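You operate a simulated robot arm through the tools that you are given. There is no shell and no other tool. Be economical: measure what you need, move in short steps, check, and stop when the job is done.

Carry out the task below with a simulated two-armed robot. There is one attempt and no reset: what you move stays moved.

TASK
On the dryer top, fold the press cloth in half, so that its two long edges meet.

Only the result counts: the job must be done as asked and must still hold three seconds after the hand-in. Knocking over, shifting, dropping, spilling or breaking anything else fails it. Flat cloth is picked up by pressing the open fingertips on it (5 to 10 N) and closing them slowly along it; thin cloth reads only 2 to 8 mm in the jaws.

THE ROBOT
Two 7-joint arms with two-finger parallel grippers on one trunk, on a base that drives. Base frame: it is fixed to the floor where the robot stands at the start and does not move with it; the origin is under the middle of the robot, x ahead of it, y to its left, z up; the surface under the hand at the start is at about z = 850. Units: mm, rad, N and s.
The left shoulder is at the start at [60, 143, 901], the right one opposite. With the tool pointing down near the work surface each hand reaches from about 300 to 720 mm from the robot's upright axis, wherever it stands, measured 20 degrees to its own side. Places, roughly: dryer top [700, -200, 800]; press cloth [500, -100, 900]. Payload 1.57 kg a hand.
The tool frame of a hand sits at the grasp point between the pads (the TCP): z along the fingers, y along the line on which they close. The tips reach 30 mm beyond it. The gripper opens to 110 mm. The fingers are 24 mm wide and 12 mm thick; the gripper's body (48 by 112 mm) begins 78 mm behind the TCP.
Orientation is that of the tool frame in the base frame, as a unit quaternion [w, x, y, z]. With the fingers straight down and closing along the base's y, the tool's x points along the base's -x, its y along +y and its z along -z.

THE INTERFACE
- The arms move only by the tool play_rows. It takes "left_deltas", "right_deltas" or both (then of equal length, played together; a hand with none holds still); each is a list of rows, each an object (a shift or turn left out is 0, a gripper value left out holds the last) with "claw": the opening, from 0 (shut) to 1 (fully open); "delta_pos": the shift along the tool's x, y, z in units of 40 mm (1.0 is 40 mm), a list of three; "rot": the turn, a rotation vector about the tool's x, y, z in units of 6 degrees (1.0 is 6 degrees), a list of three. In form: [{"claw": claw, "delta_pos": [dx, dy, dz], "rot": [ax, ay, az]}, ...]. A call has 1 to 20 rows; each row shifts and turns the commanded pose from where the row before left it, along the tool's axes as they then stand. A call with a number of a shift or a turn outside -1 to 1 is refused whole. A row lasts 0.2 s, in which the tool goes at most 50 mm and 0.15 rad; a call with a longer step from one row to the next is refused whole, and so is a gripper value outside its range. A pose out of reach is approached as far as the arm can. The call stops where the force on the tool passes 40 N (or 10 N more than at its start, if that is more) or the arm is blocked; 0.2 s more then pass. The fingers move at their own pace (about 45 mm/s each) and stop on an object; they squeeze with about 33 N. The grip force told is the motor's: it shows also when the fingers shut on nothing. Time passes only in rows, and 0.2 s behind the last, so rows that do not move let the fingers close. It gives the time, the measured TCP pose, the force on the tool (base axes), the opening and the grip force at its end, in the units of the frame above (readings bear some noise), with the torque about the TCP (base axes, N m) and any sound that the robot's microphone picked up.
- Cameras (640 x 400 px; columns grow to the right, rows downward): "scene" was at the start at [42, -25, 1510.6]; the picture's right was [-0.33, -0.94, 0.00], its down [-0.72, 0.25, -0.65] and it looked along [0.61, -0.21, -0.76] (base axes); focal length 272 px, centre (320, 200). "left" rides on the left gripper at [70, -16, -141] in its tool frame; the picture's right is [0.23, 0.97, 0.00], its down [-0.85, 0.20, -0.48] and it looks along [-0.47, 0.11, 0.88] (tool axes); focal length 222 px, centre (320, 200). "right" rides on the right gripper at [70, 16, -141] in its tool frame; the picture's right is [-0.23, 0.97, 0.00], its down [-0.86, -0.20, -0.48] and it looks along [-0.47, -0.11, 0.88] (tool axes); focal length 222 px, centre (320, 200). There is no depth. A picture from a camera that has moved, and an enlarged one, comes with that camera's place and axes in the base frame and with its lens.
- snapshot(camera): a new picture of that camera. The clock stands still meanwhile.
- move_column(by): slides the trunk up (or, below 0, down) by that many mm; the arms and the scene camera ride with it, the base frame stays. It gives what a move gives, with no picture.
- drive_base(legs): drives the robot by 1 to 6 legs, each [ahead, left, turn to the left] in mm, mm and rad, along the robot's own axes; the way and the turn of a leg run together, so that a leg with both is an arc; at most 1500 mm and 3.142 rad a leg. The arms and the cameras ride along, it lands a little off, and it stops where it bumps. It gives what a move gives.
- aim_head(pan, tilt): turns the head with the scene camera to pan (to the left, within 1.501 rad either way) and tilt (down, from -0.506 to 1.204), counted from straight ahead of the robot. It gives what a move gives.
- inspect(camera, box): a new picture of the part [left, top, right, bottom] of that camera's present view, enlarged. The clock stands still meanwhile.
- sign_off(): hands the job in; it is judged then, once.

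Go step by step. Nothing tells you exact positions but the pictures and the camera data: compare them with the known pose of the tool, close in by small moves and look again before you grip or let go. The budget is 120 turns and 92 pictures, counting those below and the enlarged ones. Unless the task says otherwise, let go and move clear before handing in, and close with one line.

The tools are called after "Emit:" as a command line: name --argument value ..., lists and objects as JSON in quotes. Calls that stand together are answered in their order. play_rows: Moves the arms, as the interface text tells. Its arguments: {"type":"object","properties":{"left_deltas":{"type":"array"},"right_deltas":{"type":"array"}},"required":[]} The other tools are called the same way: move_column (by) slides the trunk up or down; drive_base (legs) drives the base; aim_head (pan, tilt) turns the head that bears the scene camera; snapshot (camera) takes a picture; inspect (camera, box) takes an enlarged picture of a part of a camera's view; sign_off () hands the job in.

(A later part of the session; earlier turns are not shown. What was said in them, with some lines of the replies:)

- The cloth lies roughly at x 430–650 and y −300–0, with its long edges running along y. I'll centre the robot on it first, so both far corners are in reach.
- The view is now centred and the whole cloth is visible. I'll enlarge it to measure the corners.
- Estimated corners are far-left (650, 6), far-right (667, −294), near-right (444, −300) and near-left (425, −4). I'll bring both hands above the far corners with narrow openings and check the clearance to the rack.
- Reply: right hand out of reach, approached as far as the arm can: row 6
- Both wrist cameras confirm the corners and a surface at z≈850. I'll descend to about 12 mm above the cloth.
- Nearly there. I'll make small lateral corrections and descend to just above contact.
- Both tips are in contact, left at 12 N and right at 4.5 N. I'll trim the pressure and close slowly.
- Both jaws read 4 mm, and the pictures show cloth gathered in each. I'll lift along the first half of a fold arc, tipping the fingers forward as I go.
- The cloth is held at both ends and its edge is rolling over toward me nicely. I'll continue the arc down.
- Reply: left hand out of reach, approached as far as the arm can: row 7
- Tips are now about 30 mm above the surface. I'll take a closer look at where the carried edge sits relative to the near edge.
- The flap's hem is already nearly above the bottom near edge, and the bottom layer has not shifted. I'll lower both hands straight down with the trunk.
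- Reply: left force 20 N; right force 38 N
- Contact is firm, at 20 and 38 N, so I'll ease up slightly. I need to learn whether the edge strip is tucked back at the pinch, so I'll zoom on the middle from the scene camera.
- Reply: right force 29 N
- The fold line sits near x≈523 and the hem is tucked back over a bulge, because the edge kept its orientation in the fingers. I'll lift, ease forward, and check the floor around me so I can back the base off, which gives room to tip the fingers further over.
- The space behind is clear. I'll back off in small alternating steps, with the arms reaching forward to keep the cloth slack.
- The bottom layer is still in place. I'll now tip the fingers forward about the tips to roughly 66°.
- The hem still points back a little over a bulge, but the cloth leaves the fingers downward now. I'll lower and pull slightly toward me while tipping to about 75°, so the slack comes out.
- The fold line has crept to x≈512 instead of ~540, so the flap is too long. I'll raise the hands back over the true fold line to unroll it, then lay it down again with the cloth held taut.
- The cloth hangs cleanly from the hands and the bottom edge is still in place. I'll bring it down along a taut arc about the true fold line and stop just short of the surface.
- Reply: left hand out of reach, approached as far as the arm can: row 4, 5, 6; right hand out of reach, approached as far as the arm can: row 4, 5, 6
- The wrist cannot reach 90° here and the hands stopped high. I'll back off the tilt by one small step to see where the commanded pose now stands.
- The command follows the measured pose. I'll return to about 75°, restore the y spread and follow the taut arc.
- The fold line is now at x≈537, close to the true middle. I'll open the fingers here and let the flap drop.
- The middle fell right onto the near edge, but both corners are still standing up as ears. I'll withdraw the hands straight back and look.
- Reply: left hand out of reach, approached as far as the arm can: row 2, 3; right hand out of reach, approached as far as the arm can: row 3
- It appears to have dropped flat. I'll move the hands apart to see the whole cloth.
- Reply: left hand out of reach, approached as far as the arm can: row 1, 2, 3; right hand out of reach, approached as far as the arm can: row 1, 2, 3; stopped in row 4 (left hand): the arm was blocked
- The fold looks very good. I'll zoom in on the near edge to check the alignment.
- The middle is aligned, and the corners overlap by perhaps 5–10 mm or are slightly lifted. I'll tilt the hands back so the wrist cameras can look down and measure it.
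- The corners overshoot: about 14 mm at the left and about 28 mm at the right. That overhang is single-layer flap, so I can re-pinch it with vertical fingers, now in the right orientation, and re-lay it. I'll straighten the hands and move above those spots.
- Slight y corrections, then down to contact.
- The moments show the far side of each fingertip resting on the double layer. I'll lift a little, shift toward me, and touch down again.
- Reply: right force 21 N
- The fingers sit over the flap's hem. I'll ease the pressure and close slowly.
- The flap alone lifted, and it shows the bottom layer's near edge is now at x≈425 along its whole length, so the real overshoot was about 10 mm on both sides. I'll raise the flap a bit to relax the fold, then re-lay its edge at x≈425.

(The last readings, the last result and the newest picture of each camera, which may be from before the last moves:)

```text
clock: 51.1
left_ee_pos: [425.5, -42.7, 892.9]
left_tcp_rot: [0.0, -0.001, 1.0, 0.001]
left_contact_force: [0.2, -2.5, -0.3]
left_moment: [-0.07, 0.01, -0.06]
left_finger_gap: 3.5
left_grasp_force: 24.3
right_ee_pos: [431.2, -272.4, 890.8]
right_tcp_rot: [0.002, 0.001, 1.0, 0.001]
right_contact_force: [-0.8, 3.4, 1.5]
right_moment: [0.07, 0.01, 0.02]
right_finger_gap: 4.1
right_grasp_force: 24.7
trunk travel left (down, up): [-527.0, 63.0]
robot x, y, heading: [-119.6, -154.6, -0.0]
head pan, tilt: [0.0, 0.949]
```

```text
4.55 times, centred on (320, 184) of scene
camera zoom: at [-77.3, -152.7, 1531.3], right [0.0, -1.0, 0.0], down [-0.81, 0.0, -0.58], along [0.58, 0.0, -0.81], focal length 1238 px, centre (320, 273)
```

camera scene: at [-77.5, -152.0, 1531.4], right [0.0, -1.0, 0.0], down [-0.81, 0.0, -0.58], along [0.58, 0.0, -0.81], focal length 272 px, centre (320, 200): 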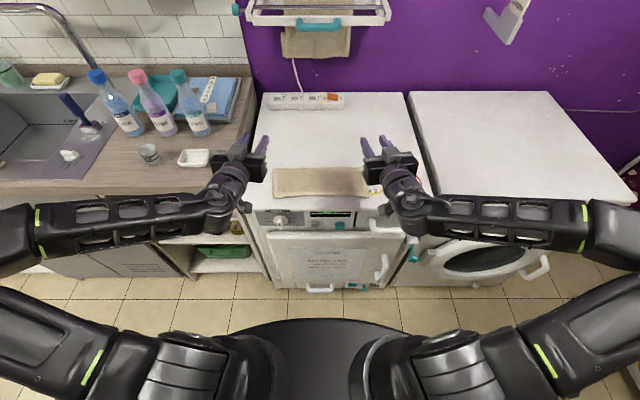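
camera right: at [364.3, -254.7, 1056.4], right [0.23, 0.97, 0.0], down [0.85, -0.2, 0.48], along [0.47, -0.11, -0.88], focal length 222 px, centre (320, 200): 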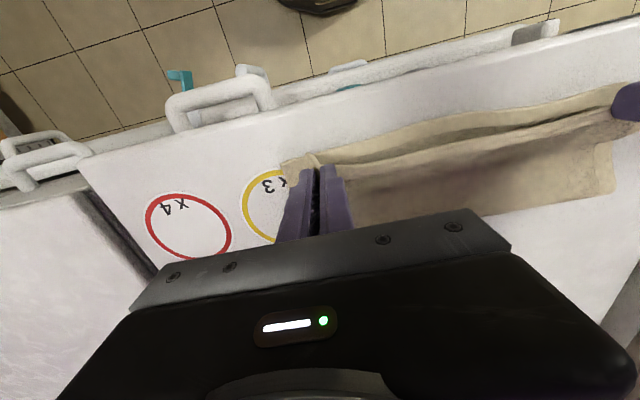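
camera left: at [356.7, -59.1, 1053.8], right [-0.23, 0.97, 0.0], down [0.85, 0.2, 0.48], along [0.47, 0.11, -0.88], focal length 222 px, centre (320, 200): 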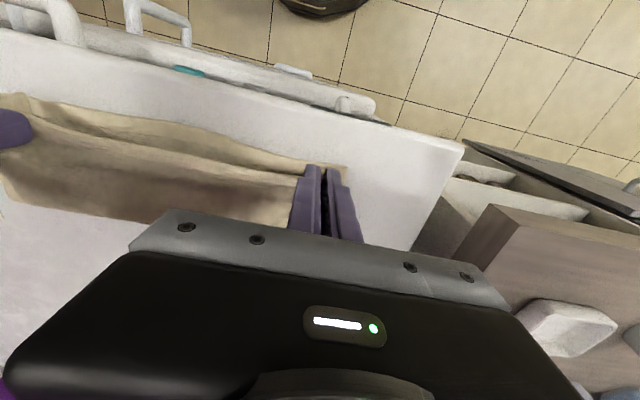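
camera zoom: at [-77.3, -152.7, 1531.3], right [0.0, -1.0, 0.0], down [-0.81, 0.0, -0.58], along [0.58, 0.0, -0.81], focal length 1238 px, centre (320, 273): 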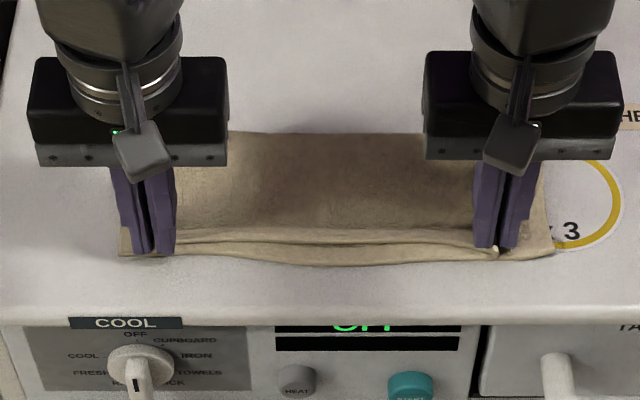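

Corners are nearly coincident, and the middle is a few mm short because the bottom edge bows. I'll shift 4 mm toward me, lower the last few mm, open and lift away.

Emit:
play_rows --left_deltas '[{"delta_pos": [0.1, 0, 0.14]}, {}, {"claw": 0.1}, {"claw": 0.2}, {"claw": 0.3}, {}, {"delta_pos": [0, 0, -0.1]}, {"delta_pos": [0, 0, -0.3]}, {"delta_pos": [0, 0, -0.8]}, {"delta_pos": [0, 0, -0.8]}, {"delta_pos": [0, 0, -0.8]}, {"delta_pos": [0, 0, -0.8]}]' --right_deltas '[{"delta_pos": [0.1, 0, 0.08]}, {}, {"claw": 0.1}, {"claw": 0.2}, {"claw": 0.3}, {}, {"delta_pos": [0, 0, -0.1]}, {"delta_pos": [0, 0, -0.3]}, {"delta_pos": [0, 0, -0.8]}, {"delta_pos": [0, 0, -0.8]}, {"delta_pos": [0, 0, -0.8]}, {"delta_pos": [0, 0, -0.8]}]'

Emit:
snapshot --camera "left"

Emit:
snapshot --camera "right"

Emit:
inspect --camera "scene" --box '[250, 140, 390, 228]'

```text
clock: 53.7
left_ee_pos: [420.0, -43.6, 1030.5]
left_tcp_rot: [0.0, 0.001, 1.0, 0.001]
left_contact_force: [0.4, 0.4, 0.9]
left_moment: [0.01, 0.02, 0.01]
left_finger_gap: 33.1
left_grasp_force: 0.1
right_ee_pos: [426.6, -270.2, 1032.8]
right_tcp_rot: [0.002, 0.001, 1.0, 0.0]
right_contact_force: [-0.2, -0.4, 0.1]
right_moment: [0.01, -0.01, 0.04]
right_finger_gap: 32.8
right_grasp_force: 0.1
trunk travel left (down, up): [-527.0, 63.0]
robot x, y, heading: [-119.0, -149.1, -0.002]
head pan, tilt: [0.0, 0.949]
```

```text
26 pictures are left
camera left: at [351.1, -59.6, 1171.3], right [-0.23, 0.97, 0.0], down [0.85, 0.2, 0.48], along [0.47, 0.11, -0.88], focal length 222 px, centre (320, 200)
```

left: 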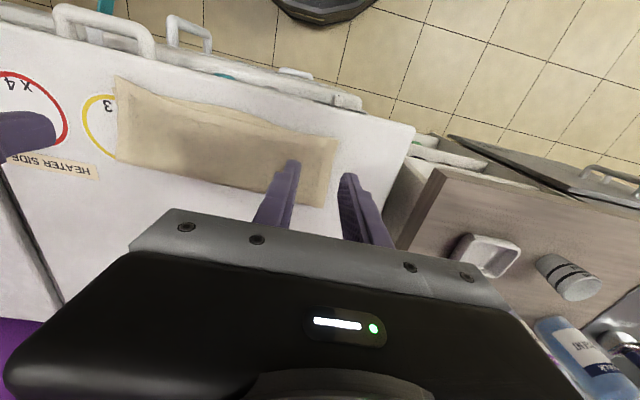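

```text
25 pictures are left
camera right: at [356.6, -253.7, 1173.8], right [0.23, 0.97, 0.0], down [0.85, -0.2, 0.48], along [0.47, -0.11, -0.88], focal length 222 px, centre (320, 200)
```

right: 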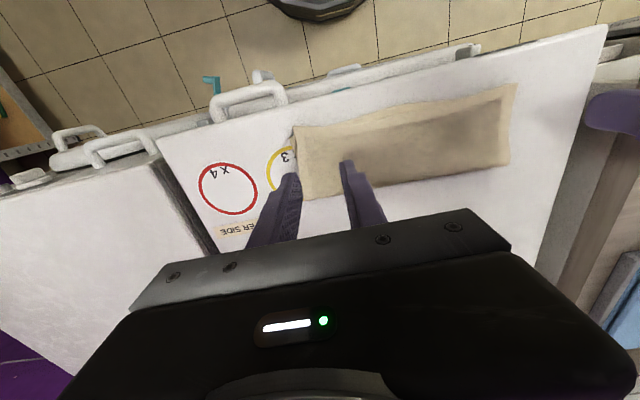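

```text
4.55 times, centred on (320, 184) of scene
camera zoom: at [-77.8, -152.7, 1531.2], right [0.0, -1.0, 0.0], down [-0.81, 0.0, -0.58], along [0.58, 0.0, -0.81], focal length 1238 px, centre (320, 273)
```

zoom: 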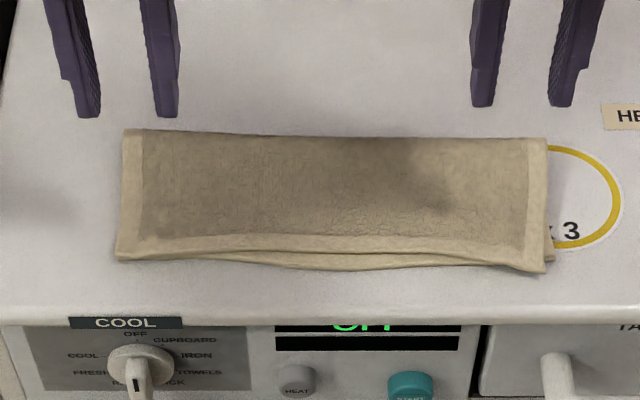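

Emit:
inspect --camera "left" --box '[100, 60, 350, 216]'

Emit:
inspect --camera "right" --box '[280, 65, 530, 221]'

```text
2.56 times, centred on (225, 138) of left
camera zoom: at [351.1, -59.6, 1171.3], right [-0.23, 0.97, 0.0], down [0.85, 0.2, 0.48], along [0.47, 0.11, -0.88], focal length 569 px, centre (563, 359)
```

zoom: 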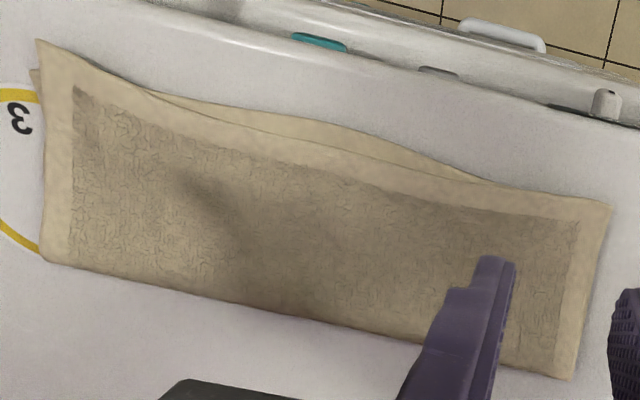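

```text
2.56 times, centred on (405, 143) of right
camera zoom: at [356.6, -253.7, 1173.8], right [0.23, 0.97, 0.0], down [0.85, -0.2, 0.48], along [0.47, -0.11, -0.88], focal length 569 px, centre (102, 346)
```

zoom: 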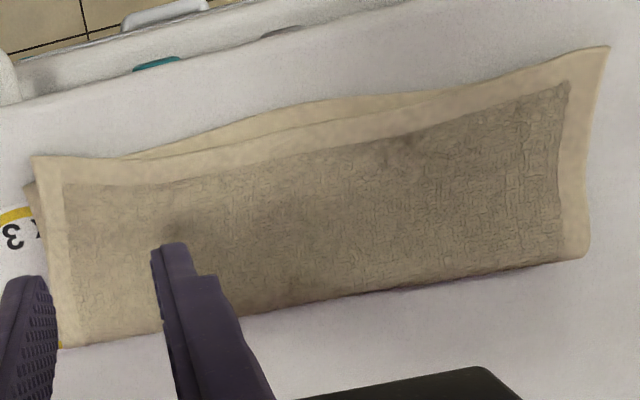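

The result is decent: left corner is within about 5 mm, but the right flap corner overshoots by about 15 mm and the bowed middle of the bottom edge peeks out by about 14 mm. I'll re-pinch the single-layer right overhang with the right hand and set it back.

Emit:
play_rows --right_deltas '[{"claw": 0.26, "delta_pos": [0.11, -0.043, 0.8]}, {"delta_pos": [0.11, -0.043, 0.8]}, {"delta_pos": [0.11, -0.043, 0.8]}, {"delta_pos": [0.11, -0.043, 0.8]}, {"delta_pos": [0, 0, 0.25]}, {"delta_pos": [0, 0, 0.15]}, {"delta_pos": [0, 0, 0.06]}, {}]'

Emit:
inspect --camera "right" --box '[260, 110, 400, 198]'

```text
clock: 55.5
left_ee_pos: [419.5, -43.0, 1029.3]
left_tcp_rot: [-0.001, 0.001, 1.0, 0.0]
left_contact_force: [-0.4, -0.2, -0.9]
left_moment: [0.03, -0.04, -0.01]
left_finger_gap: 33.0
left_grasp_force: 0.1
right_ee_pos: [410.1, -280.5, 885.7]
right_tcp_rot: [0.001, 0.001, 1.0, -0.001]
right_contact_force: [1.1, -0.6, 3.7]
right_moment: [0.02, -0.04, 0.01]
right_finger_gap: 28.6
right_grasp_force: 0.0
trunk travel left (down, up): [-527.0, 63.0]
robot x, y, heading: [-120.2, -150.6, -0.007]
head pan, tilt: [0.0, 0.949]
```

```text
4.55 times, centred on (330, 154) of right
camera zoom: at [339.1, -262.8, 1028.1], right [0.23, 0.97, 0.0], down [0.85, -0.2, 0.48], along [0.47, -0.11, -0.88], focal length 1010 px, centre (274, 409)
```

zoom: 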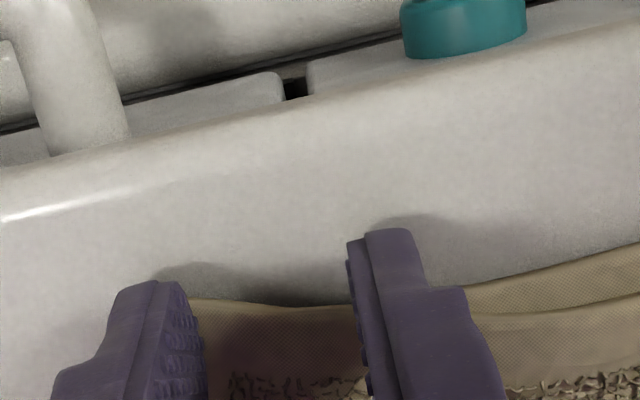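

Fingers overlap the hem by about 12 mm. I'll add a touch more pressure, close, lift, set it 10 mm back and 5 mm outward, and release.

Emit:
play_rows --right_deltas '[{"delta_pos": [0, 0, 0.025]}, {"claw": 0.24}, {"claw": 0.22}, {"claw": 0.2}, {"claw": 0.18}, {"claw": 0.16}, {"claw": 0.14}, {"claw": 0.12}, {"claw": 0.1}, {"claw": 0.08}, {"claw": 0.06}, {"claw": 0.04}, {"claw": 0.02}, {"claw": 0.0}, {}, {}]'

Emit:
play_rows --right_deltas '[{"delta_pos": [-0.05, 0, -0.25]}, {"delta_pos": [-0.1, -0.06, -0.25]}, {"delta_pos": [-0.15, -0.06, -0.25]}, {}]'

Emit:
snapshot --camera "right"

```text
clock: 58.9
left_ee_pos: [419.0, -44.1, 1030.4]
left_tcp_rot: [0.001, 0.0, 1.0, 0.001]
left_contact_force: [0.0, 0.6, -0.4]
left_moment: [-0.01, 0.0, 0.04]
left_finger_gap: 32.9
left_grasp_force: 0.1
right_ee_pos: [408.1, -279.3, 885.3]
right_tcp_rot: [0.002, 0.002, 1.0, 0.0]
right_contact_force: [-1.1, 0.4, 6.3]
right_moment: [0.01, -0.04, 0.01]
right_finger_gap: 4.1
right_grasp_force: 24.8
trunk travel left (down, up): [-527.0, 63.0]
robot x, y, heading: [-120.4, -150.4, -0.006]
head pan, tilt: [0.0, 0.949]
```

```text
clock: 59.9
left_ee_pos: [421.2, -43.8, 1029.9]
left_tcp_rot: [-0.001, 0.001, 1.0, 0.002]
left_contact_force: [-0.4, 0.2, -0.1]
left_moment: [0.02, -0.03, -0.03]
left_finger_gap: 32.9
left_grasp_force: 0.0
right_ee_pos: [420.9, -285.3, 915.2]
right_tcp_rot: [0.001, 0.0, 1.0, 0.001]
right_contact_force: [-0.3, 0.2, 0.7]
right_moment: [0.03, 0.0, -0.01]
right_finger_gap: 3.7
right_grasp_force: 24.5
trunk travel left (down, up): [-527.0, 63.0]
robot x, y, heading: [-120.9, -154.7, -0.007]
head pan, tilt: [0.0, 0.949]
```

```text
20 pictures are left
camera right: at [351.1, -268.1, 1057.4], right [0.23, 0.97, 0.0], down [0.85, -0.2, 0.48], along [0.47, -0.11, -0.88], focal length 222 px, centre (320, 200)
```

right: 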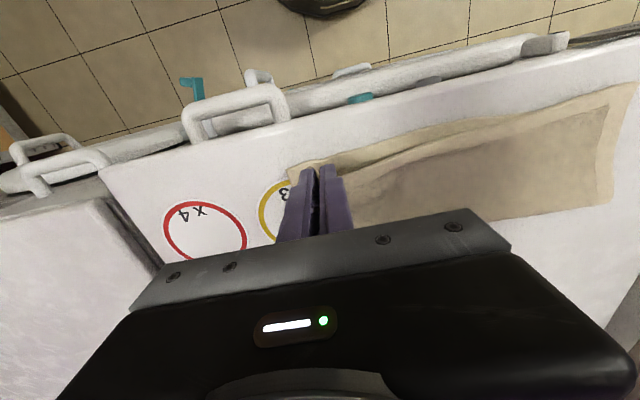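

The bottom right corner is at (417, −313). Allowing about 10 mm of springback on release, I'll set the pinch down at x≈427.

Emit:
play_rows --right_deltas '[{"delta_pos": [-0.3, 0, -0.3]}, {"delta_pos": [-0.2, 0, -0.2]}, {}, {"delta_pos": [0.1, 0, 0.4]}, {"delta_pos": [0.15, 0, 0.4]}, {"delta_pos": [0.1, 0, 0.3]}, {"delta_pos": [0, 0, 0.08]}, {}, {"claw": 0.1}, {"claw": 0.2}, {"claw": 0.28}, {}, {"delta_pos": [0, 0, -0.1]}, {"delta_pos": [0, 0, -0.3]}, {"delta_pos": [0, 0, -0.8]}, {"delta_pos": [0, 0, -0.8]}, {"delta_pos": [0, 0, -0.8]}, {"delta_pos": [0, 0, -0.8]}]'

Emit:
inspect --camera "right" --box '[280, 65, 530, 221]'

Emit:
inspect --camera "left" --box '[100, 60, 350, 216]'

```text
clock: 63.7
left_ee_pos: [420.6, -43.4, 1029.6]
left_tcp_rot: [0.0, 0.001, 1.0, 0.001]
left_contact_force: [-0.1, 0.0, 0.0]
left_moment: [0.01, -0.01, 0.02]
left_finger_gap: 33.0
left_grasp_force: 0.0
right_ee_pos: [427.3, -284.4, 1032.7]
right_tcp_rot: [0.002, 0.0, 1.0, 0.0]
right_contact_force: [0.2, -0.5, 0.3]
right_moment: [0.03, 0.0, 0.02]
right_finger_gap: 30.7
right_grasp_force: 0.1
trunk travel left (down, up): [-527.0, 63.0]
robot x, y, heading: [-117.3, -151.2, -0.001]
head pan, tilt: [0.0, 0.949]
```

```text
2.56 times, centred on (405, 143) of right
camera zoom: at [356.9, -267.4, 1174.8], right [0.23, 0.97, 0.0], down [0.85, -0.2, 0.48], along [0.47, -0.11, -0.88], focal length 569 px, centre (102, 346)
```

zoom: 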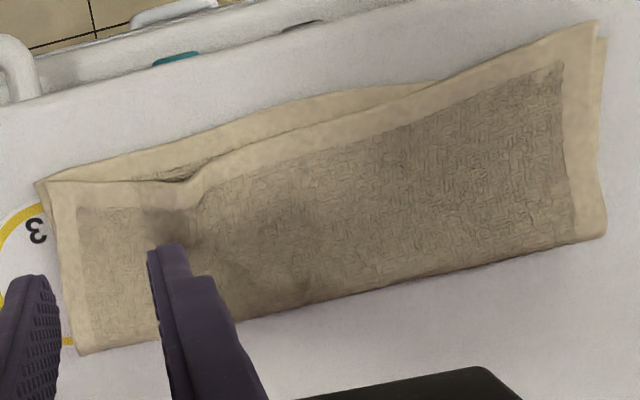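

```text
2.56 times, centred on (225, 138) of left
camera zoom: at [351.5, -59.4, 1170.9], right [-0.23, 0.97, 0.0], down [0.85, 0.2, 0.48], along [0.47, 0.11, -0.88], focal length 569 px, centre (563, 359)
```

zoom: 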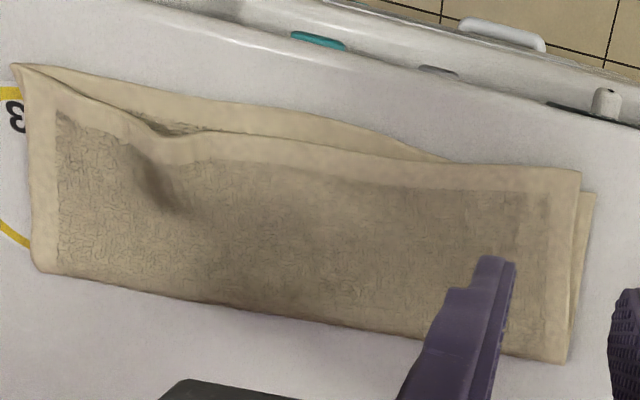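

The right corner is now spot on, but a small pucker remains beside it and the flap was pulled about 10 mm to the right at the left corner. I'll re-pinch the left overhang and draw it left to straighten the hem.

Emit:
play_rows --left_deltas '[{"claw": 0.26, "delta_pos": [0.104, -0.116, 0.8]}, {"delta_pos": [0.104, -0.116, 0.8]}, {"delta_pos": [0.104, -0.116, 0.8]}, {"delta_pos": [0.104, -0.116, 0.8]}, {"delta_pos": [0, 0, 0.25]}, {"delta_pos": [0, 0, 0.12]}, {"delta_pos": [0, 0, 0.03]}, {}]'

Emit:
inspect --camera "left" --box '[240, 110, 400, 210]'

```text
clock: 65.5
left_ee_pos: [402.0, -63.3, 887.6]
left_tcp_rot: [0.0, -0.001, 1.0, 0.001]
left_contact_force: [-0.1, -1.3, -0.1]
left_moment: [0.0, -0.02, 0.01]
left_finger_gap: 28.5
left_grasp_force: 0.0
right_ee_pos: [427.0, -284.9, 1033.3]
right_tcp_rot: [0.001, 0.001, 1.0, 0.0]
right_contact_force: [0.8, 0.0, -0.5]
right_moment: [0.02, -0.02, 0.0]
right_finger_gap: 30.9
right_grasp_force: 0.1
trunk travel left (down, up): [-527.0, 63.0]
robot x, y, heading: [-118.3, -155.8, -0.001]
head pan, tilt: [0.0, 0.949]
```

```text
4.00 times, centred on (320, 160) of left
camera zoom: at [333.9, -78.5, 1028.5], right [-0.23, 0.97, 0.0], down [0.85, 0.2, 0.48], along [0.47, 0.11, -0.88], focal length 888 px, centre (320, 360)
```

zoom: 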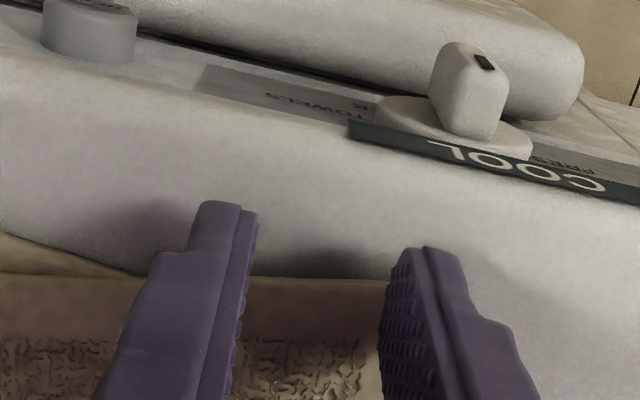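

Emit:
play_rows --left_deltas '[{"delta_pos": [-0.12, -0.08, 0]}, {"delta_pos": [0, 0, 0.06]}, {"delta_pos": [0, 0, 0.025]}, {}]'

```text
clock: 66.5
left_ee_pos: [408.4, -66.3, 884.6]
left_tcp_rot: [0.0, 0.001, 1.0, 0.001]
left_contact_force: [-0.5, -0.8, 8.3]
left_moment: [0.06, -0.1, -0.02]
left_finger_gap: 28.1
left_grasp_force: 0.1
right_ee_pos: [427.2, -285.3, 1032.7]
right_tcp_rot: [0.002, 0.001, 1.0, 0.0]
right_contact_force: [0.5, 1.0, -0.6]
right_moment: [-0.02, 0.01, 0.02]
right_finger_gap: 31.0
right_grasp_force: 0.0
trunk travel left (down, up): [-527.0, 63.0]
robot x, y, heading: [-118.0, -154.0, -0.002]
head pan, tilt: [0.0, 0.949]
```

Contact is 8 N, which is good. I'll close, lift a little, and draw +y.

Emit:
play_rows --left_deltas '[{"claw": 0.24}, {"claw": 0.22}, {"claw": 0.2}, {"claw": 0.18}, {"claw": 0.16}, {"claw": 0.14}, {"claw": 0.12}, {"claw": 0.1}, {"claw": 0.08}, {"claw": 0.06}, {"claw": 0.04}, {"claw": 0.02}, {"claw": 0.0}, {}, {}, {"delta_pos": [0, 0, -0.25]}, {"delta_pos": [-0.1, 0.15, -0.25]}, {"delta_pos": [-0.1, 0.2, -0.1]}, {}]'

Emit:
snapshot --camera "left"

Emit:
inspect --camera "right" --box '[280, 65, 530, 221]'

```text
clock: 70.5
left_ee_pos: [417.7, -52.1, 908.1]
left_tcp_rot: [-0.001, -0.001, 1.0, 0.001]
left_contact_force: [-0.1, -0.8, 1.2]
left_moment: [-0.05, -0.01, 0.0]
left_finger_gap: 3.5
left_grasp_force: 24.8
right_ee_pos: [427.7, -284.9, 1031.1]
right_tcp_rot: [0.001, 0.001, 1.0, 0.0]
right_contact_force: [-0.3, -0.1, 0.6]
right_moment: [0.0, 0.01, 0.0]
right_finger_gap: 30.9
right_grasp_force: 0.1
trunk travel left (down, up): [-527.0, 63.0]
robot x, y, heading: [-119.8, -151.9, 0.005]
head pan, tilt: [0.0, 0.949]
```

```text
16 pictures are left
camera left: at [348.4, -67.8, 1049.0], right [-0.23, 0.97, 0.0], down [0.85, 0.2, 0.48], along [0.47, 0.11, -0.88], focal length 222 px, centre (320, 200)
```

left: 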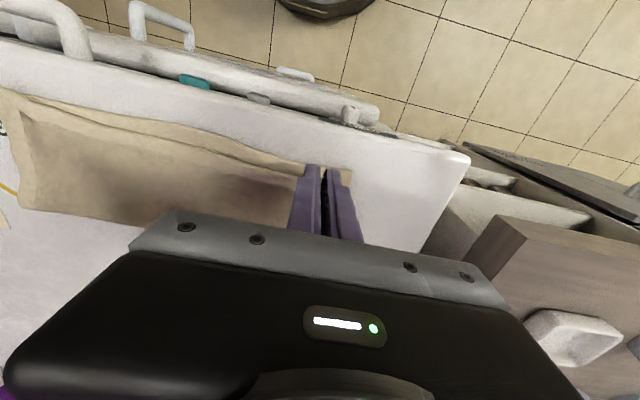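

```text
2.56 times, centred on (405, 143) of right
camera zoom: at [357.2, -267.8, 1174.4], right [0.23, 0.97, 0.0], down [0.85, -0.2, 0.48], along [0.47, -0.11, -0.88], focal length 569 px, centre (102, 346)
```

zoom: 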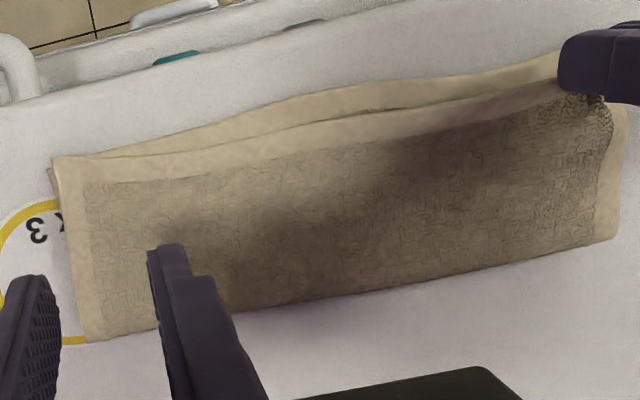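

The pucker is gone and the right corner stays near-aligned. I'll set the left corner down here and release.

Emit:
play_rows --left_deltas '[{"delta_pos": [0.03, 0.03, 0.3]}, {"delta_pos": [0.02, 0.02, 0.22]}, {}, {"claw": 0.1}, {"claw": 0.2}, {"claw": 0.28}, {}, {"delta_pos": [0, 0, -0.1]}, {"delta_pos": [0, 0, -0.3]}, {"delta_pos": [0, 0, -0.8]}, {"delta_pos": [0, 0, -0.8]}, {"delta_pos": [0, 0, -0.8]}, {"delta_pos": [0, 0, -0.8]}]'

Emit:
inspect --camera "right" --box '[280, 65, 530, 221]'

Emit:
inspect --camera "left" --box '[100, 60, 350, 216]'

```text
clock: 73.3
left_ee_pos: [414.8, -50.9, 1031.8]
left_tcp_rot: [0.0, 0.0, 1.0, 0.001]
left_contact_force: [0.2, 0.8, 0.6]
left_moment: [-0.01, 0.01, 0.0]
left_finger_gap: 30.8
left_grasp_force: 0.0
right_ee_pos: [427.1, -284.7, 1032.6]
right_tcp_rot: [0.002, 0.001, 1.0, 0.0]
right_contact_force: [-0.5, 0.5, 0.0]
right_moment: [-0.02, 0.03, 0.0]
right_finger_gap: 30.9
right_grasp_force: 0.1
trunk travel left (down, up): [-527.0, 63.0]
robot x, y, heading: [-117.4, -149.5, -0.004]
head pan, tilt: [0.0, 0.949]
```

```text
2.56 times, centred on (405, 143) of right
camera zoom: at [357.0, -267.8, 1174.5], right [0.23, 0.97, 0.0], down [0.85, -0.2, 0.48], along [0.47, -0.11, -0.88], focal length 569 px, centre (102, 346)
```

zoom: 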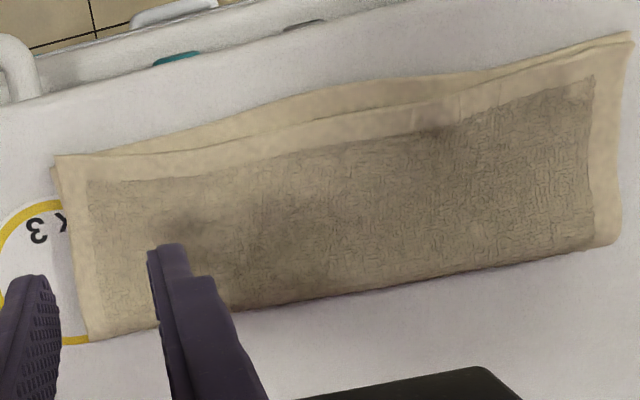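

```text
2.56 times, centred on (225, 138) of left
camera zoom: at [344.9, -66.0, 1172.7], right [-0.23, 0.97, 0.0], down [0.85, 0.2, 0.48], along [0.47, 0.11, -0.88], focal length 569 px, centre (563, 359)
```

zoom: 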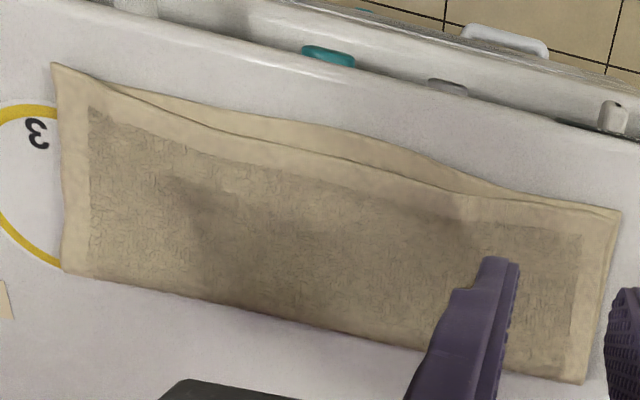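

Both corner pairs now meet within about 5 mm, with only a slight bow (about 14 mm) mid-edge. I'll raise the hands clear and take a final look at the scene.

Emit:
play_rows --left_deltas '[{"delta_pos": [0.3, 0.4, -0.6]}, {"delta_pos": [0.3, 0.4, -0.6]}, {}]' --right_deltas '[{"delta_pos": [0.3, -0.4, -0.6]}, {"delta_pos": [0.3, -0.4, -0.6]}, {}]'

Emit:
snapshot --camera "scene"

Emit:
inspect --camera "scene" --box '[250, 140, 390, 228]'

```text
clock: 74.1
left_ee_pos: [391.7, -18.1, 1079.9]
left_tcp_rot: [0.0, 0.0, 1.0, 0.0]
left_contact_force: [-0.1, 0.1, -0.3]
left_moment: [0.0, -0.01, 0.0]
left_finger_gap: 30.9
left_grasp_force: 0.0
right_ee_pos: [402.9, -317.8, 1081.3]
right_tcp_rot: [0.001, 0.001, 1.0, 0.0]
right_contact_force: [0.2, -0.2, -0.5]
right_moment: [-0.01, 0.0, -0.04]
right_finger_gap: 30.7
right_grasp_force: 0.0
trunk travel left (down, up): [-527.0, 63.0]
robot x, y, heading: [-118.0, -148.9, -0.006]
head pan, tilt: [0.0, 0.949]
```

```text
12 pictures are left
camera scene: at [-76.9, -152.8, 1531.2], right [0.0, -1.0, 0.0], down [-0.81, 0.0, -0.58], along [0.58, 0.0, -0.81], focal length 272 px, centre (320, 200)
```

scene: 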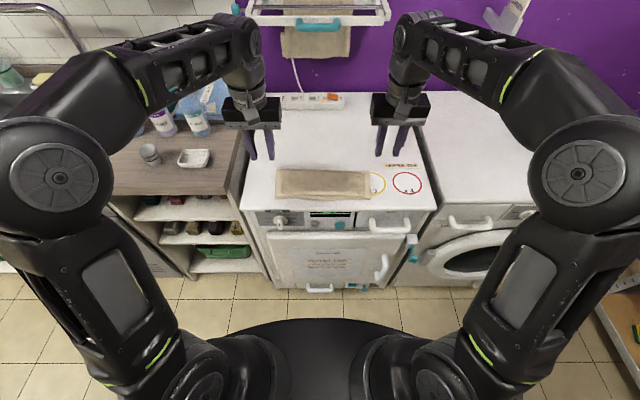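

```text
4.55 times, centred on (320, 184) of scene
camera zoom: at [-76.9, -152.8, 1531.2], right [0.0, -1.0, 0.0], down [-0.81, 0.0, -0.58], along [0.58, 0.0, -0.81], focal length 1238 px, centre (320, 273)
```

zoom: 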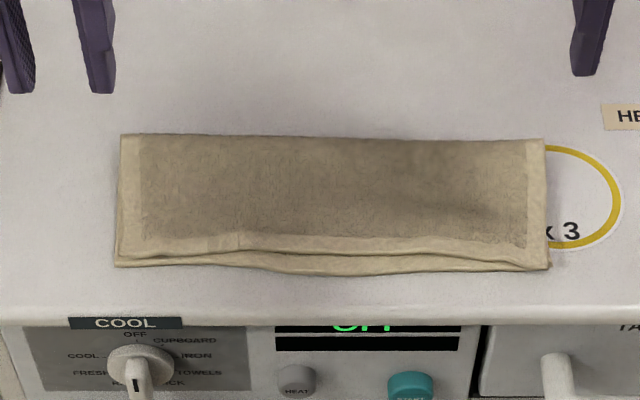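

The cloth lies folded in half with the long edges together, the hands are clear, and nothing else has moved. I'm handing it in.

Emit:
sign_off

```text
The job is handed in.
```

The press cloth is folded in half on the dryer top: its long edges meet within about 5 mm at the corners, with the lower layer showing by about 14 mm mid-edge.
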